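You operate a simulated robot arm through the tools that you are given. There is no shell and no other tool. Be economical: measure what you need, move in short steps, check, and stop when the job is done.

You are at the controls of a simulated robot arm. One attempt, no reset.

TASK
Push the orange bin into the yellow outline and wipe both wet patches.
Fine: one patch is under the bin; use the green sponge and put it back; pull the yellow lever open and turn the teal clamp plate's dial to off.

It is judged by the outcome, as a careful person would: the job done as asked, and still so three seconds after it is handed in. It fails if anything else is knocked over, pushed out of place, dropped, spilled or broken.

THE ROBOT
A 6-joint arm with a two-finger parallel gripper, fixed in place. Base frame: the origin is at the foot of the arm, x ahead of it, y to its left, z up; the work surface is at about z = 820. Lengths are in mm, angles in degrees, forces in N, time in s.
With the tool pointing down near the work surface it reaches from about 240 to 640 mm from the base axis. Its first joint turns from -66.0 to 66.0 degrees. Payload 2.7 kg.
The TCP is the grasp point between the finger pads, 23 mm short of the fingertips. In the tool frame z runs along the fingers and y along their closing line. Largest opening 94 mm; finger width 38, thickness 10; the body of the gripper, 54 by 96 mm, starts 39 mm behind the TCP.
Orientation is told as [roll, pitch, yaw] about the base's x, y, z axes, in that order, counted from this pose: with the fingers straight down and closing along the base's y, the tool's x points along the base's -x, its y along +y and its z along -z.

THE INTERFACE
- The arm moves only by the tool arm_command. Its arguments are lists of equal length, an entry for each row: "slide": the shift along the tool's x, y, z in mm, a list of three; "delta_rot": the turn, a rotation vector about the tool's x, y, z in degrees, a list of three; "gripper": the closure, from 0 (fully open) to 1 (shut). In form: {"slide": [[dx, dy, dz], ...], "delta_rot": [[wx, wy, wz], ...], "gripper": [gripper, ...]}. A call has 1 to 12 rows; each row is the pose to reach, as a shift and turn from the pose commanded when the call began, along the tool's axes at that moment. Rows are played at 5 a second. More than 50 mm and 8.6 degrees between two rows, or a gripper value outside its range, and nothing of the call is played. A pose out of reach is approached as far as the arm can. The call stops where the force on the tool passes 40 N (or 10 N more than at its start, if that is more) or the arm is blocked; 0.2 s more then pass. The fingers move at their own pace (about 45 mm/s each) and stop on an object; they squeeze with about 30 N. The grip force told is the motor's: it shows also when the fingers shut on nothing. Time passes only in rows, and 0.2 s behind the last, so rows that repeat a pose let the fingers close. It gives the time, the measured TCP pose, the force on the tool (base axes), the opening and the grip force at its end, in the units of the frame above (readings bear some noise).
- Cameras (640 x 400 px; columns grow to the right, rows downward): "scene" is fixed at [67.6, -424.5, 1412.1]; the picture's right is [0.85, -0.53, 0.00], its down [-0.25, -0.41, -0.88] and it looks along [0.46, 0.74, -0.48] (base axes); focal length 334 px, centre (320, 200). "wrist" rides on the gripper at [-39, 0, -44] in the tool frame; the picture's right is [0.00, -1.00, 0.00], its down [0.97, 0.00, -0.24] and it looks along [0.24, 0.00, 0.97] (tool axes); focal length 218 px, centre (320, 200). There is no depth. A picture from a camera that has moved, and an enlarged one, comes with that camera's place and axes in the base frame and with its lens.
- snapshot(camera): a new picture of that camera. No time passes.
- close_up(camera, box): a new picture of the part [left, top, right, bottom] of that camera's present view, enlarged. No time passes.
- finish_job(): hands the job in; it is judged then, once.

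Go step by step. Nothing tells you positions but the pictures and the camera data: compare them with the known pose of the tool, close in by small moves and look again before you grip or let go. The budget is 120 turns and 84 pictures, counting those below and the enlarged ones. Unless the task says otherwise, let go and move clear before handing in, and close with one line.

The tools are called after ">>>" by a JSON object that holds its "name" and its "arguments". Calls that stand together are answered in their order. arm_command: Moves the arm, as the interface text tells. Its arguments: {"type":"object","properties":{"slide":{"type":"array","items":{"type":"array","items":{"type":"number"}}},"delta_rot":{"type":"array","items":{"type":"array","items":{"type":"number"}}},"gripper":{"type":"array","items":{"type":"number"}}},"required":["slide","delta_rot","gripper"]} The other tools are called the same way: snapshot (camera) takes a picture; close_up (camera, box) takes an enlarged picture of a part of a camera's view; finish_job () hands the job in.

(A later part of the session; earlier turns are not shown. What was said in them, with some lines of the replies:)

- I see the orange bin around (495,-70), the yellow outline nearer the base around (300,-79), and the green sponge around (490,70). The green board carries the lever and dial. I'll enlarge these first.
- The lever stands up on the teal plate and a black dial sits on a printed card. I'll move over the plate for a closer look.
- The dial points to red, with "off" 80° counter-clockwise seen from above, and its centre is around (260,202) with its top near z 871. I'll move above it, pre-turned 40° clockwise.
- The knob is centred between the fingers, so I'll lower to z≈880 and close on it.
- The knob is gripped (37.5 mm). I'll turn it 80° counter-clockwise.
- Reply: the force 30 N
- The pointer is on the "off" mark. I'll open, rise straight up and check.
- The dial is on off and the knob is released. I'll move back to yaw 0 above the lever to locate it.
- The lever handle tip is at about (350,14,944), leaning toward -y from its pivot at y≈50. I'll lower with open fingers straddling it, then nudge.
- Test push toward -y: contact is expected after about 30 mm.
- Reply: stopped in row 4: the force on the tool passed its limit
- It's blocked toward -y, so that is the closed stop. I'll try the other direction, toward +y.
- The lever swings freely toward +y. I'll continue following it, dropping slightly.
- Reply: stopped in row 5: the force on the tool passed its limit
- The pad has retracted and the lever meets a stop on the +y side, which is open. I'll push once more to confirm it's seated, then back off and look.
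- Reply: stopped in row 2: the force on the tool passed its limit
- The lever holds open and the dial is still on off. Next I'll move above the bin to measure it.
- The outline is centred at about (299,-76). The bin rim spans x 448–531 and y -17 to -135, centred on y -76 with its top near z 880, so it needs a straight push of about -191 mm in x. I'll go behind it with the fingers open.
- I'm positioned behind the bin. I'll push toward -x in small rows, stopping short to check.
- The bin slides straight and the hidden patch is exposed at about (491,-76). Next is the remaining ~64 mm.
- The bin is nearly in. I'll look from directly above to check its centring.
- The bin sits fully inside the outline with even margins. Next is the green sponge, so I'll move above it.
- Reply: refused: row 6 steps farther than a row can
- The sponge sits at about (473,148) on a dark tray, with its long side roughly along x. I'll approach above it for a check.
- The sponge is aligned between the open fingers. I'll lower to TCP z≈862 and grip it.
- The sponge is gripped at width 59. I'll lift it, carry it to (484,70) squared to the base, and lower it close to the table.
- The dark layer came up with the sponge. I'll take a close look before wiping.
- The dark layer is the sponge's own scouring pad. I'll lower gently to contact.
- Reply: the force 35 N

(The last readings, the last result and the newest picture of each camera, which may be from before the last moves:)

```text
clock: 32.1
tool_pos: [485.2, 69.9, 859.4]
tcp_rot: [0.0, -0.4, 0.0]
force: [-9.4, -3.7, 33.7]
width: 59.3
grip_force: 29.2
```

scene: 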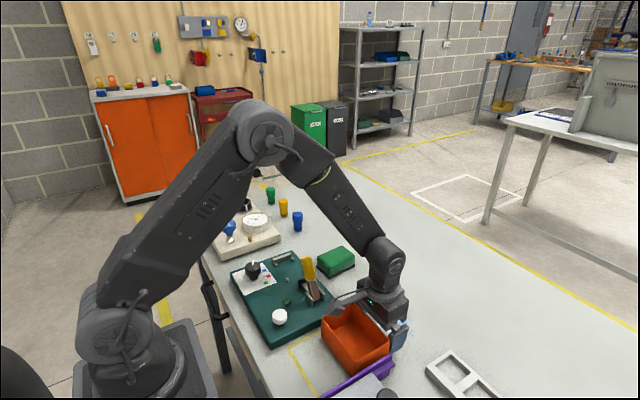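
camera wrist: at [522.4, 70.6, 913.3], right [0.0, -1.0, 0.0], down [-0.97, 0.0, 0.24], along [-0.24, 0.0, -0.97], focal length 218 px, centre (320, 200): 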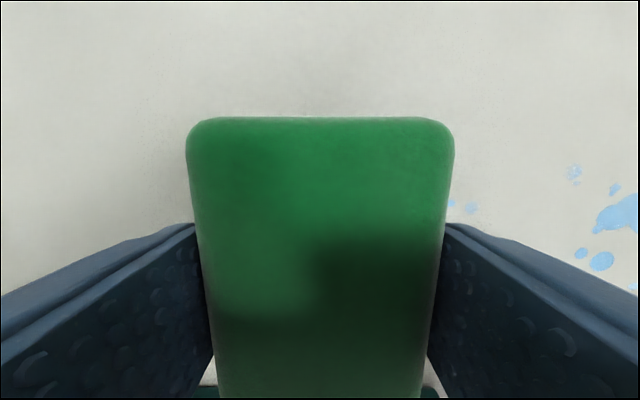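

Contact is firm at ~34 N. I'll ease up 1.5 mm and sweep toward -y across the first patch.

>>> {"name": "arm_command", "arguments": {"slide": [[0, 0, -1.5], [0, -8, -1.5], [0, -16, -1.5], [0, -24, -1.5], [0, -32, -1.5], [0, -40, -1.5], [0, -48, -1.5], [0, -56, -1.5], [0, -64, -1.5], [0, -72, -1.5]], "delta_rot": [[0, 0, 0], [0, 0, 0], [0, 0, 0], [0, 0, 0], [0, 0, 0], [0, 0, 0], [0, 0, 0], [0, 0, 0], [0, 0, 0], [0, 0, 0]], "gripper": [0.6, 0.6, 0.6, 0.6, 0.6, 0.6, 0.6, 0.6, 0.6, 0.6]}}

>>> {"name": "snapshot", "arguments": {"camera": "scene"}}

```text
clock: 34.3
tool_pos: [483.1, -2.1, 859.8]
tcp_rot: [0.0, -0.2, 0.0]
force: [0.3, 9.3, 22.0]
width: 58.9
grip_force: 30.1
```

```text
40 pictures are left
```

scene: 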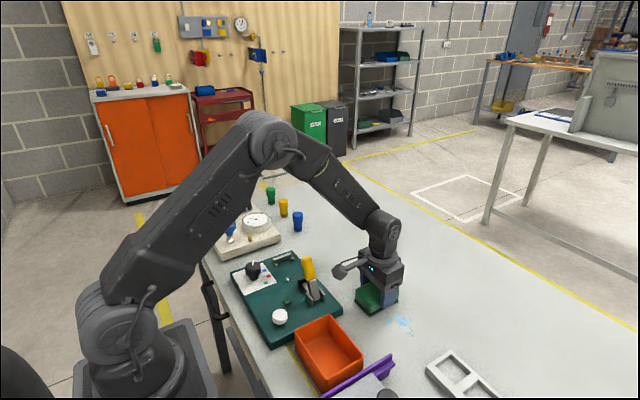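

The sweep works with steady pressure. I'll continue across the second patch.

>>> {"name": "arm_command", "arguments": {"slide": [[0, -11, 0], [0, -22, 0], [0, -33, 0], [0, -44, 0], [0, -55, 0], [0, -66, 0], [0, -77, 0], [0, -88, 0], [0, -99, 0], [0, -110, 0], [0, -120, 0], [0, -128, 0]], "delta_rot": [[0, 0, 0], [0, 0, 0], [0, 0, 0], [0, 0, 0], [0, 0, 0], [0, 0, 0], [0, 0, 0], [0, 0, 0], [0, 0, 0], [0, 0, 0], [0, 0, 0], [0, 0, 0]], "gripper": [0.6, 0.6, 0.6, 0.6, 0.6, 0.6, 0.6, 0.6, 0.6, 0.6, 0.6, 0.6]}}

>>> {"name": "close_up", "arguments": {"camera": "scene", "box": [300, 220, 492, 340]}}

```text
clock: 36.9
tool_pos: [483.7, -129.5, 860.2]
tcp_rot: [0.0, -0.1, -0.1]
force: [0.5, 8.2, 20.0]
width: 59.0
grip_force: 30.2
```

```text
3.33 times, centred on (396, 280) of scene
camera zoom: at [67.3, -424.2, 1412.2], right [0.85, -0.53, 0.0], down [-0.25, -0.41, -0.88], along [0.46, 0.74, -0.48], focal length 1113 px, centre (67, -67)
```

zoom: 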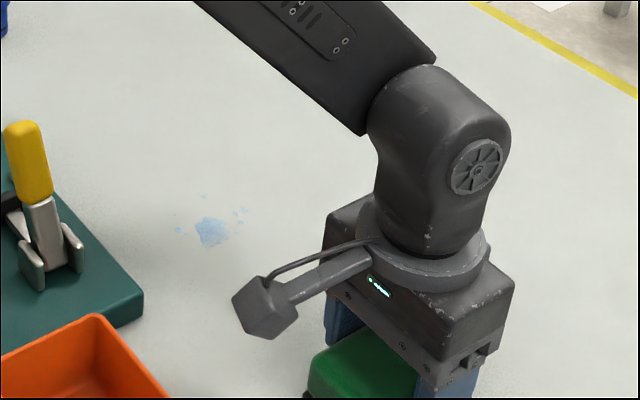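

The first patch has faded but not gone, so more strokes are needed. I'll sweep back toward +y.

>>> {"name": "arm_command", "arguments": {"slide": [[0, 9, 0], [0, 18, 0], [0, 27, 0], [0, 36, 0], [0, 45, 0], [0, 54, 0], [0, 63, 0], [0, 72, 0], [0, 81, 0], [0, 90, 0], [0, 100, 0], [0, 110, 0]], "delta_rot": [[0, 0, 0], [0, 0, 0], [0, 0, 0], [0, 0, 0], [0, 0, 0], [0, 0, 0], [0, 0, 0], [0, 0, 0], [0, 0, 0], [0, 0, 0], [0, 0, 0], [0, 0, 0]], "gripper": [0.6, 0.6, 0.6, 0.6, 0.6, 0.6, 0.6, 0.6, 0.6, 0.6, 0.6, 0.6]}}

>>> {"name": "arm_command", "arguments": {"slide": [[0, 9, 0], [0, 18, 0], [0, 27, 0], [0, 36, 0], [0, 45, 0], [0, 54, 0], [0, 63, 0], [0, 72, 0], [0, 81, 0], [0, 90, 0], [0, 97, 0]], "delta_rot": [[0, 0, 0], [0, 0, 0], [0, 0, 0], [0, 0, 0], [0, 0, 0], [0, 0, 0], [0, 0, 0], [0, 0, 0], [0, 0, 0], [0, 0, 0], [0, 0, 0]], "gripper": [0.6, 0.6, 0.6, 0.6, 0.6, 0.6, 0.6, 0.6, 0.6, 0.6, 0.6]}}

>>> {"name": "close_up", "arguments": {"camera": "scene", "box": [300, 220, 492, 340]}}

```text
clock: 39.5
tool_pos: [483.7, -19.8, 859.4]
tcp_rot: [0.1, -0.1, -0.1]
force: [1.1, -7.4, 15.8]
width: 59.2
grip_force: 29.5
```

```text
clock: 41.9
tool_pos: [482.8, 76.4, 860.2]
tcp_rot: [-0.1, 0.1, -0.1]
force: [-0.2, -6.8, 14.7]
width: 59.1
grip_force: 30.0
```

```text
3.33 times, centred on (396, 280) of scene
camera zoom: at [67.3, -424.7, 1412.1], right [0.85, -0.53, 0.0], down [-0.25, -0.41, -0.88], along [0.46, 0.74, -0.48], focal length 1113 px, centre (67, -67)
```

zoom: 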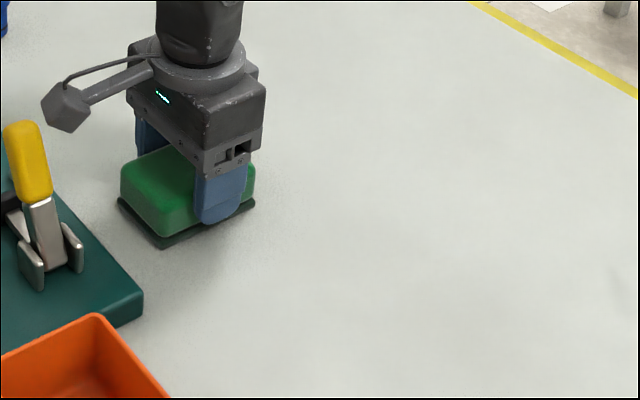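

Both patches look gone. I'll lift and check the surface.

>>> {"name": "arm_command", "arguments": {"slide": [[0, 0, -20], [0, 0, -40], [0, 10, -80], [0, 40, -110], [5, 74, -110]], "delta_rot": [[0, 0, 0], [0, 0, 0], [0, 0, -1], [0, 0, -2], [0, 0, -3]], "gripper": [0.6, 0.6, 0.6, 0.6, 0.6]}}

>>> {"name": "close_up", "arguments": {"camera": "scene", "box": [290, 220, 482, 340]}}

>>> {"name": "snapshot", "arguments": {"camera": "wrist"}}

```text
clock: 43.1
tool_pos: [481.1, 151.2, 969.0]
tcp_rot: [0.0, 0.0, 2.9]
force: [0.7, -0.8, -0.9]
width: 59.0
grip_force: 30.0
```

```text
3.33 times, centred on (386, 280) of scene
camera zoom: at [67.6, -424.5, 1412.1], right [0.85, -0.53, 0.0], down [-0.25, -0.41, -0.88], along [0.46, 0.74, -0.48], focal length 1113 px, centre (100, -67)
```

zoom: 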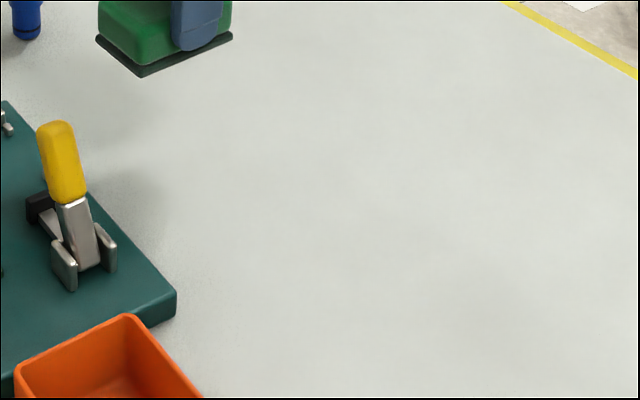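

```text
36 pictures are left
camera wrist: at [517.4, 153.9, 1012.5], right [0.05, -1.0, 0.0], down [-0.97, -0.05, 0.24], along [-0.24, -0.01, -0.97], focal length 218 px, centre (320, 200)
```

wrist: 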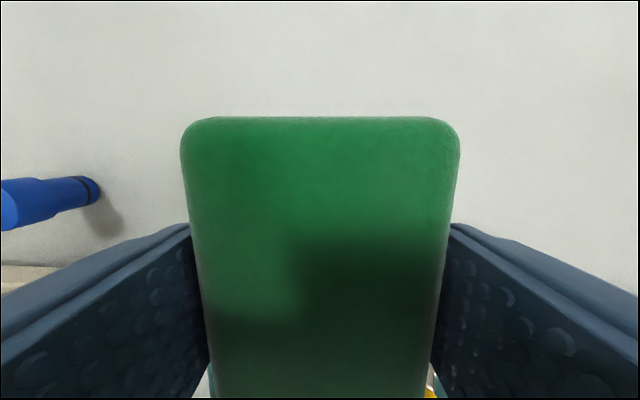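

The table is clean. I'll return the sponge to its original pose by tracking commanded offsets (another -7 mm in x, 108 mm down).

>>> {"name": "arm_command", "arguments": {"slide": [[7, 0.4, 30], [7, 0.4, 60], [7, 0.4, 85], [7, 0.4, 100], [7, 0.4, 107.5], [7, 0.4, 107.5]], "delta_rot": [[0, 0, 0], [0, 0, 0], [0, 0, 0], [0, 0, 0], [0, 0, 0], [0, 0, 0]], "gripper": [0.6, 0.6, 0.6, 0.6, 0.6, 0.6]}}

>>> {"name": "close_up", "arguments": {"camera": "scene", "box": [280, 200, 440, 320]}}

```text
clock: 44.5
tool_pos: [473.1, 150.8, 859.6]
tcp_rot: [0.1, -0.1, 2.9]
force: [0.3, -0.2, -0.2]
width: 59.1
grip_force: 29.7
```

```text
3.33 times, centred on (360, 260) of scene
camera zoom: at [67.6, -424.5, 1412.1], right [0.85, -0.53, 0.0], down [-0.25, -0.41, -0.88], along [0.46, 0.74, -0.48], focal length 1113 px, centre (187, 0)
```

zoom: 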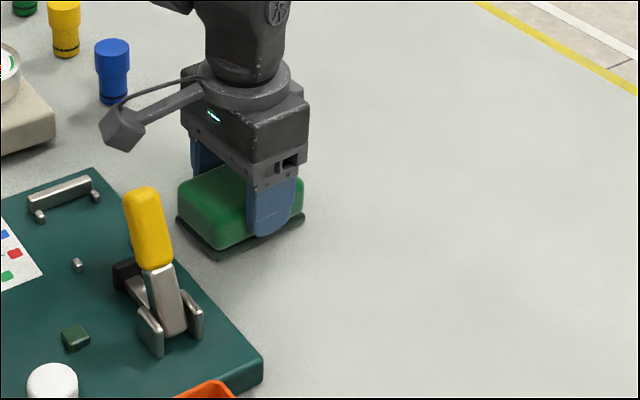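

The sponge is just at contact in its original spot. I'll lower 0.7 mm, open and rise.

>>> {"name": "arm_command", "arguments": {"slide": [[0, 0, 0.7], [0, 0, 0.7], [0, 0, 0.7], [0, 0, 0.7], [0, 0, 0.7], [0, 0, -30], [0, 0, -70], [0, 0, -110], [0, 0, -150], [0, 0, -190]], "delta_rot": [[0, 0, 0], [0, 0, 0], [0, 0, 0], [0, 0, 0], [0, 0, 0], [0, 0, 0], [0, 0, 0], [0, 0, 0], [0, 0, 0], [0, 0, 0]], "gripper": [0.6, 0, 0, 0, 0, 0, 0, 0, 0, 0]}}

>>> {"name": "snapshot", "arguments": {"camera": "wrist"}}

>>> {"name": "close_up", "arguments": {"camera": "scene", "box": [200, 200, 480, 400]}}

```text
clock: 46.7
tool_pos: [472.3, 153.0, 1052.5]
tcp_rot: [-0.1, 0.0, 2.9]
force: [0.6, -0.1, 0.8]
width: 94.0
grip_force: 0.0
```

```text
34 pictures are left
camera wrist: at [510.6, 156.0, 1096.1], right [0.05, -1.0, 0.0], down [-0.97, -0.05, 0.24], along [-0.24, -0.01, -0.97], focal length 218 px, centre (320, 200)
```

wrist: 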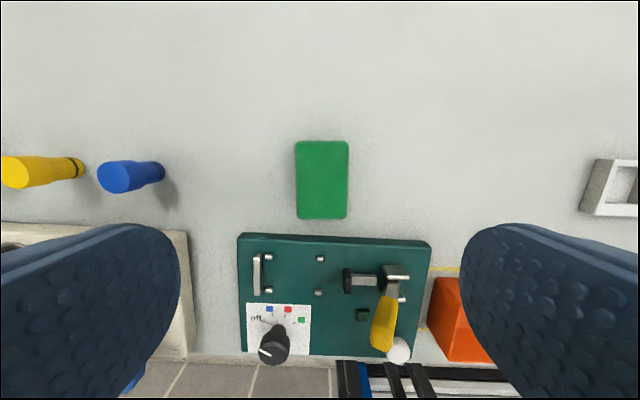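

```text
2.00 times, centred on (340, 300) of scene
camera zoom: at [67.6, -424.5, 1412.1], right [0.85, -0.53, 0.0], down [-0.25, -0.41, -0.88], along [0.46, 0.74, -0.48], focal length 668 px, centre (280, 0)
```

zoom: 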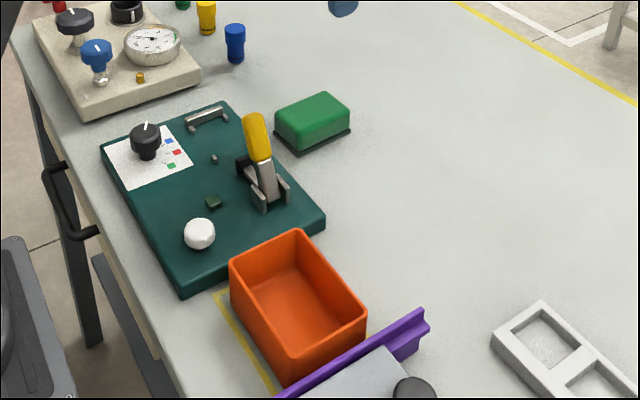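

Everything is in place. One last close look at the wiped area for residue.

>>> {"name": "close_up", "arguments": {"camera": "scene", "box": [330, 260, 450, 335]}}

>>> {"name": "close_up", "arguments": {"camera": "wrist", "box": [360, 100, 600, 250]}}

```text
5.33 times, centred on (390, 298) of scene
camera zoom: at [67.6, -424.5, 1412.1], right [0.85, -0.53, 0.0], down [-0.25, -0.41, -0.88], along [0.46, 0.74, -0.48], focal length 1780 px, centre (-53, -320)
```

zoom: 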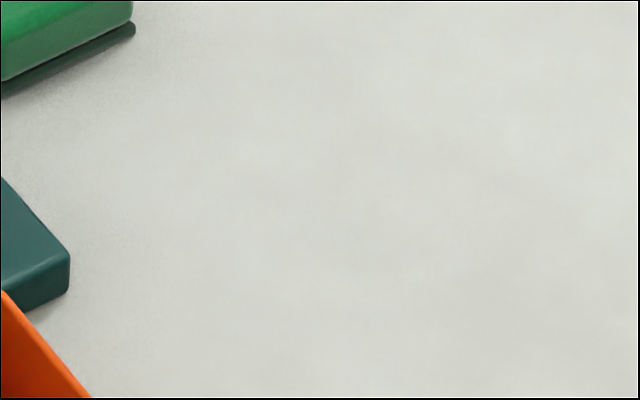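

```text
2.67 times, centred on (480, 175) of wrist
camera zoom: at [510.6, 156.0, 1096.1], right [0.05, -1.0, 0.0], down [-0.97, -0.05, 0.24], along [-0.24, -0.01, -0.97], focal length 582 px, centre (-107, 267)
```

zoom: 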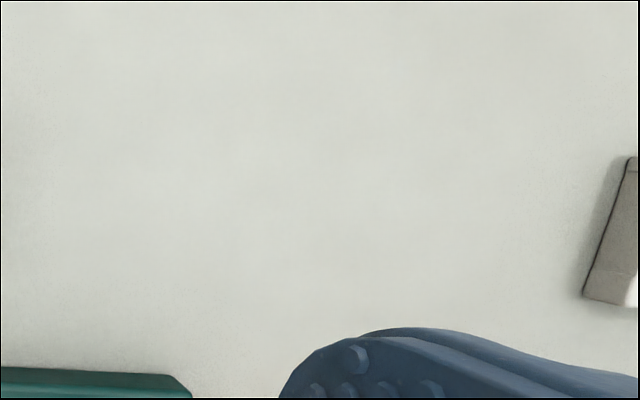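

The surface is clean, and the arm is clear of everything, so I'm handing in.

>>> {"name": "finish_job", "arguments": {}}

```text
The job is handed in.
```

The orange bin is inside the yellow outline, both wet patches are wiped, the green sponge is back in its place, the yellow lever is open and the dial is on off.
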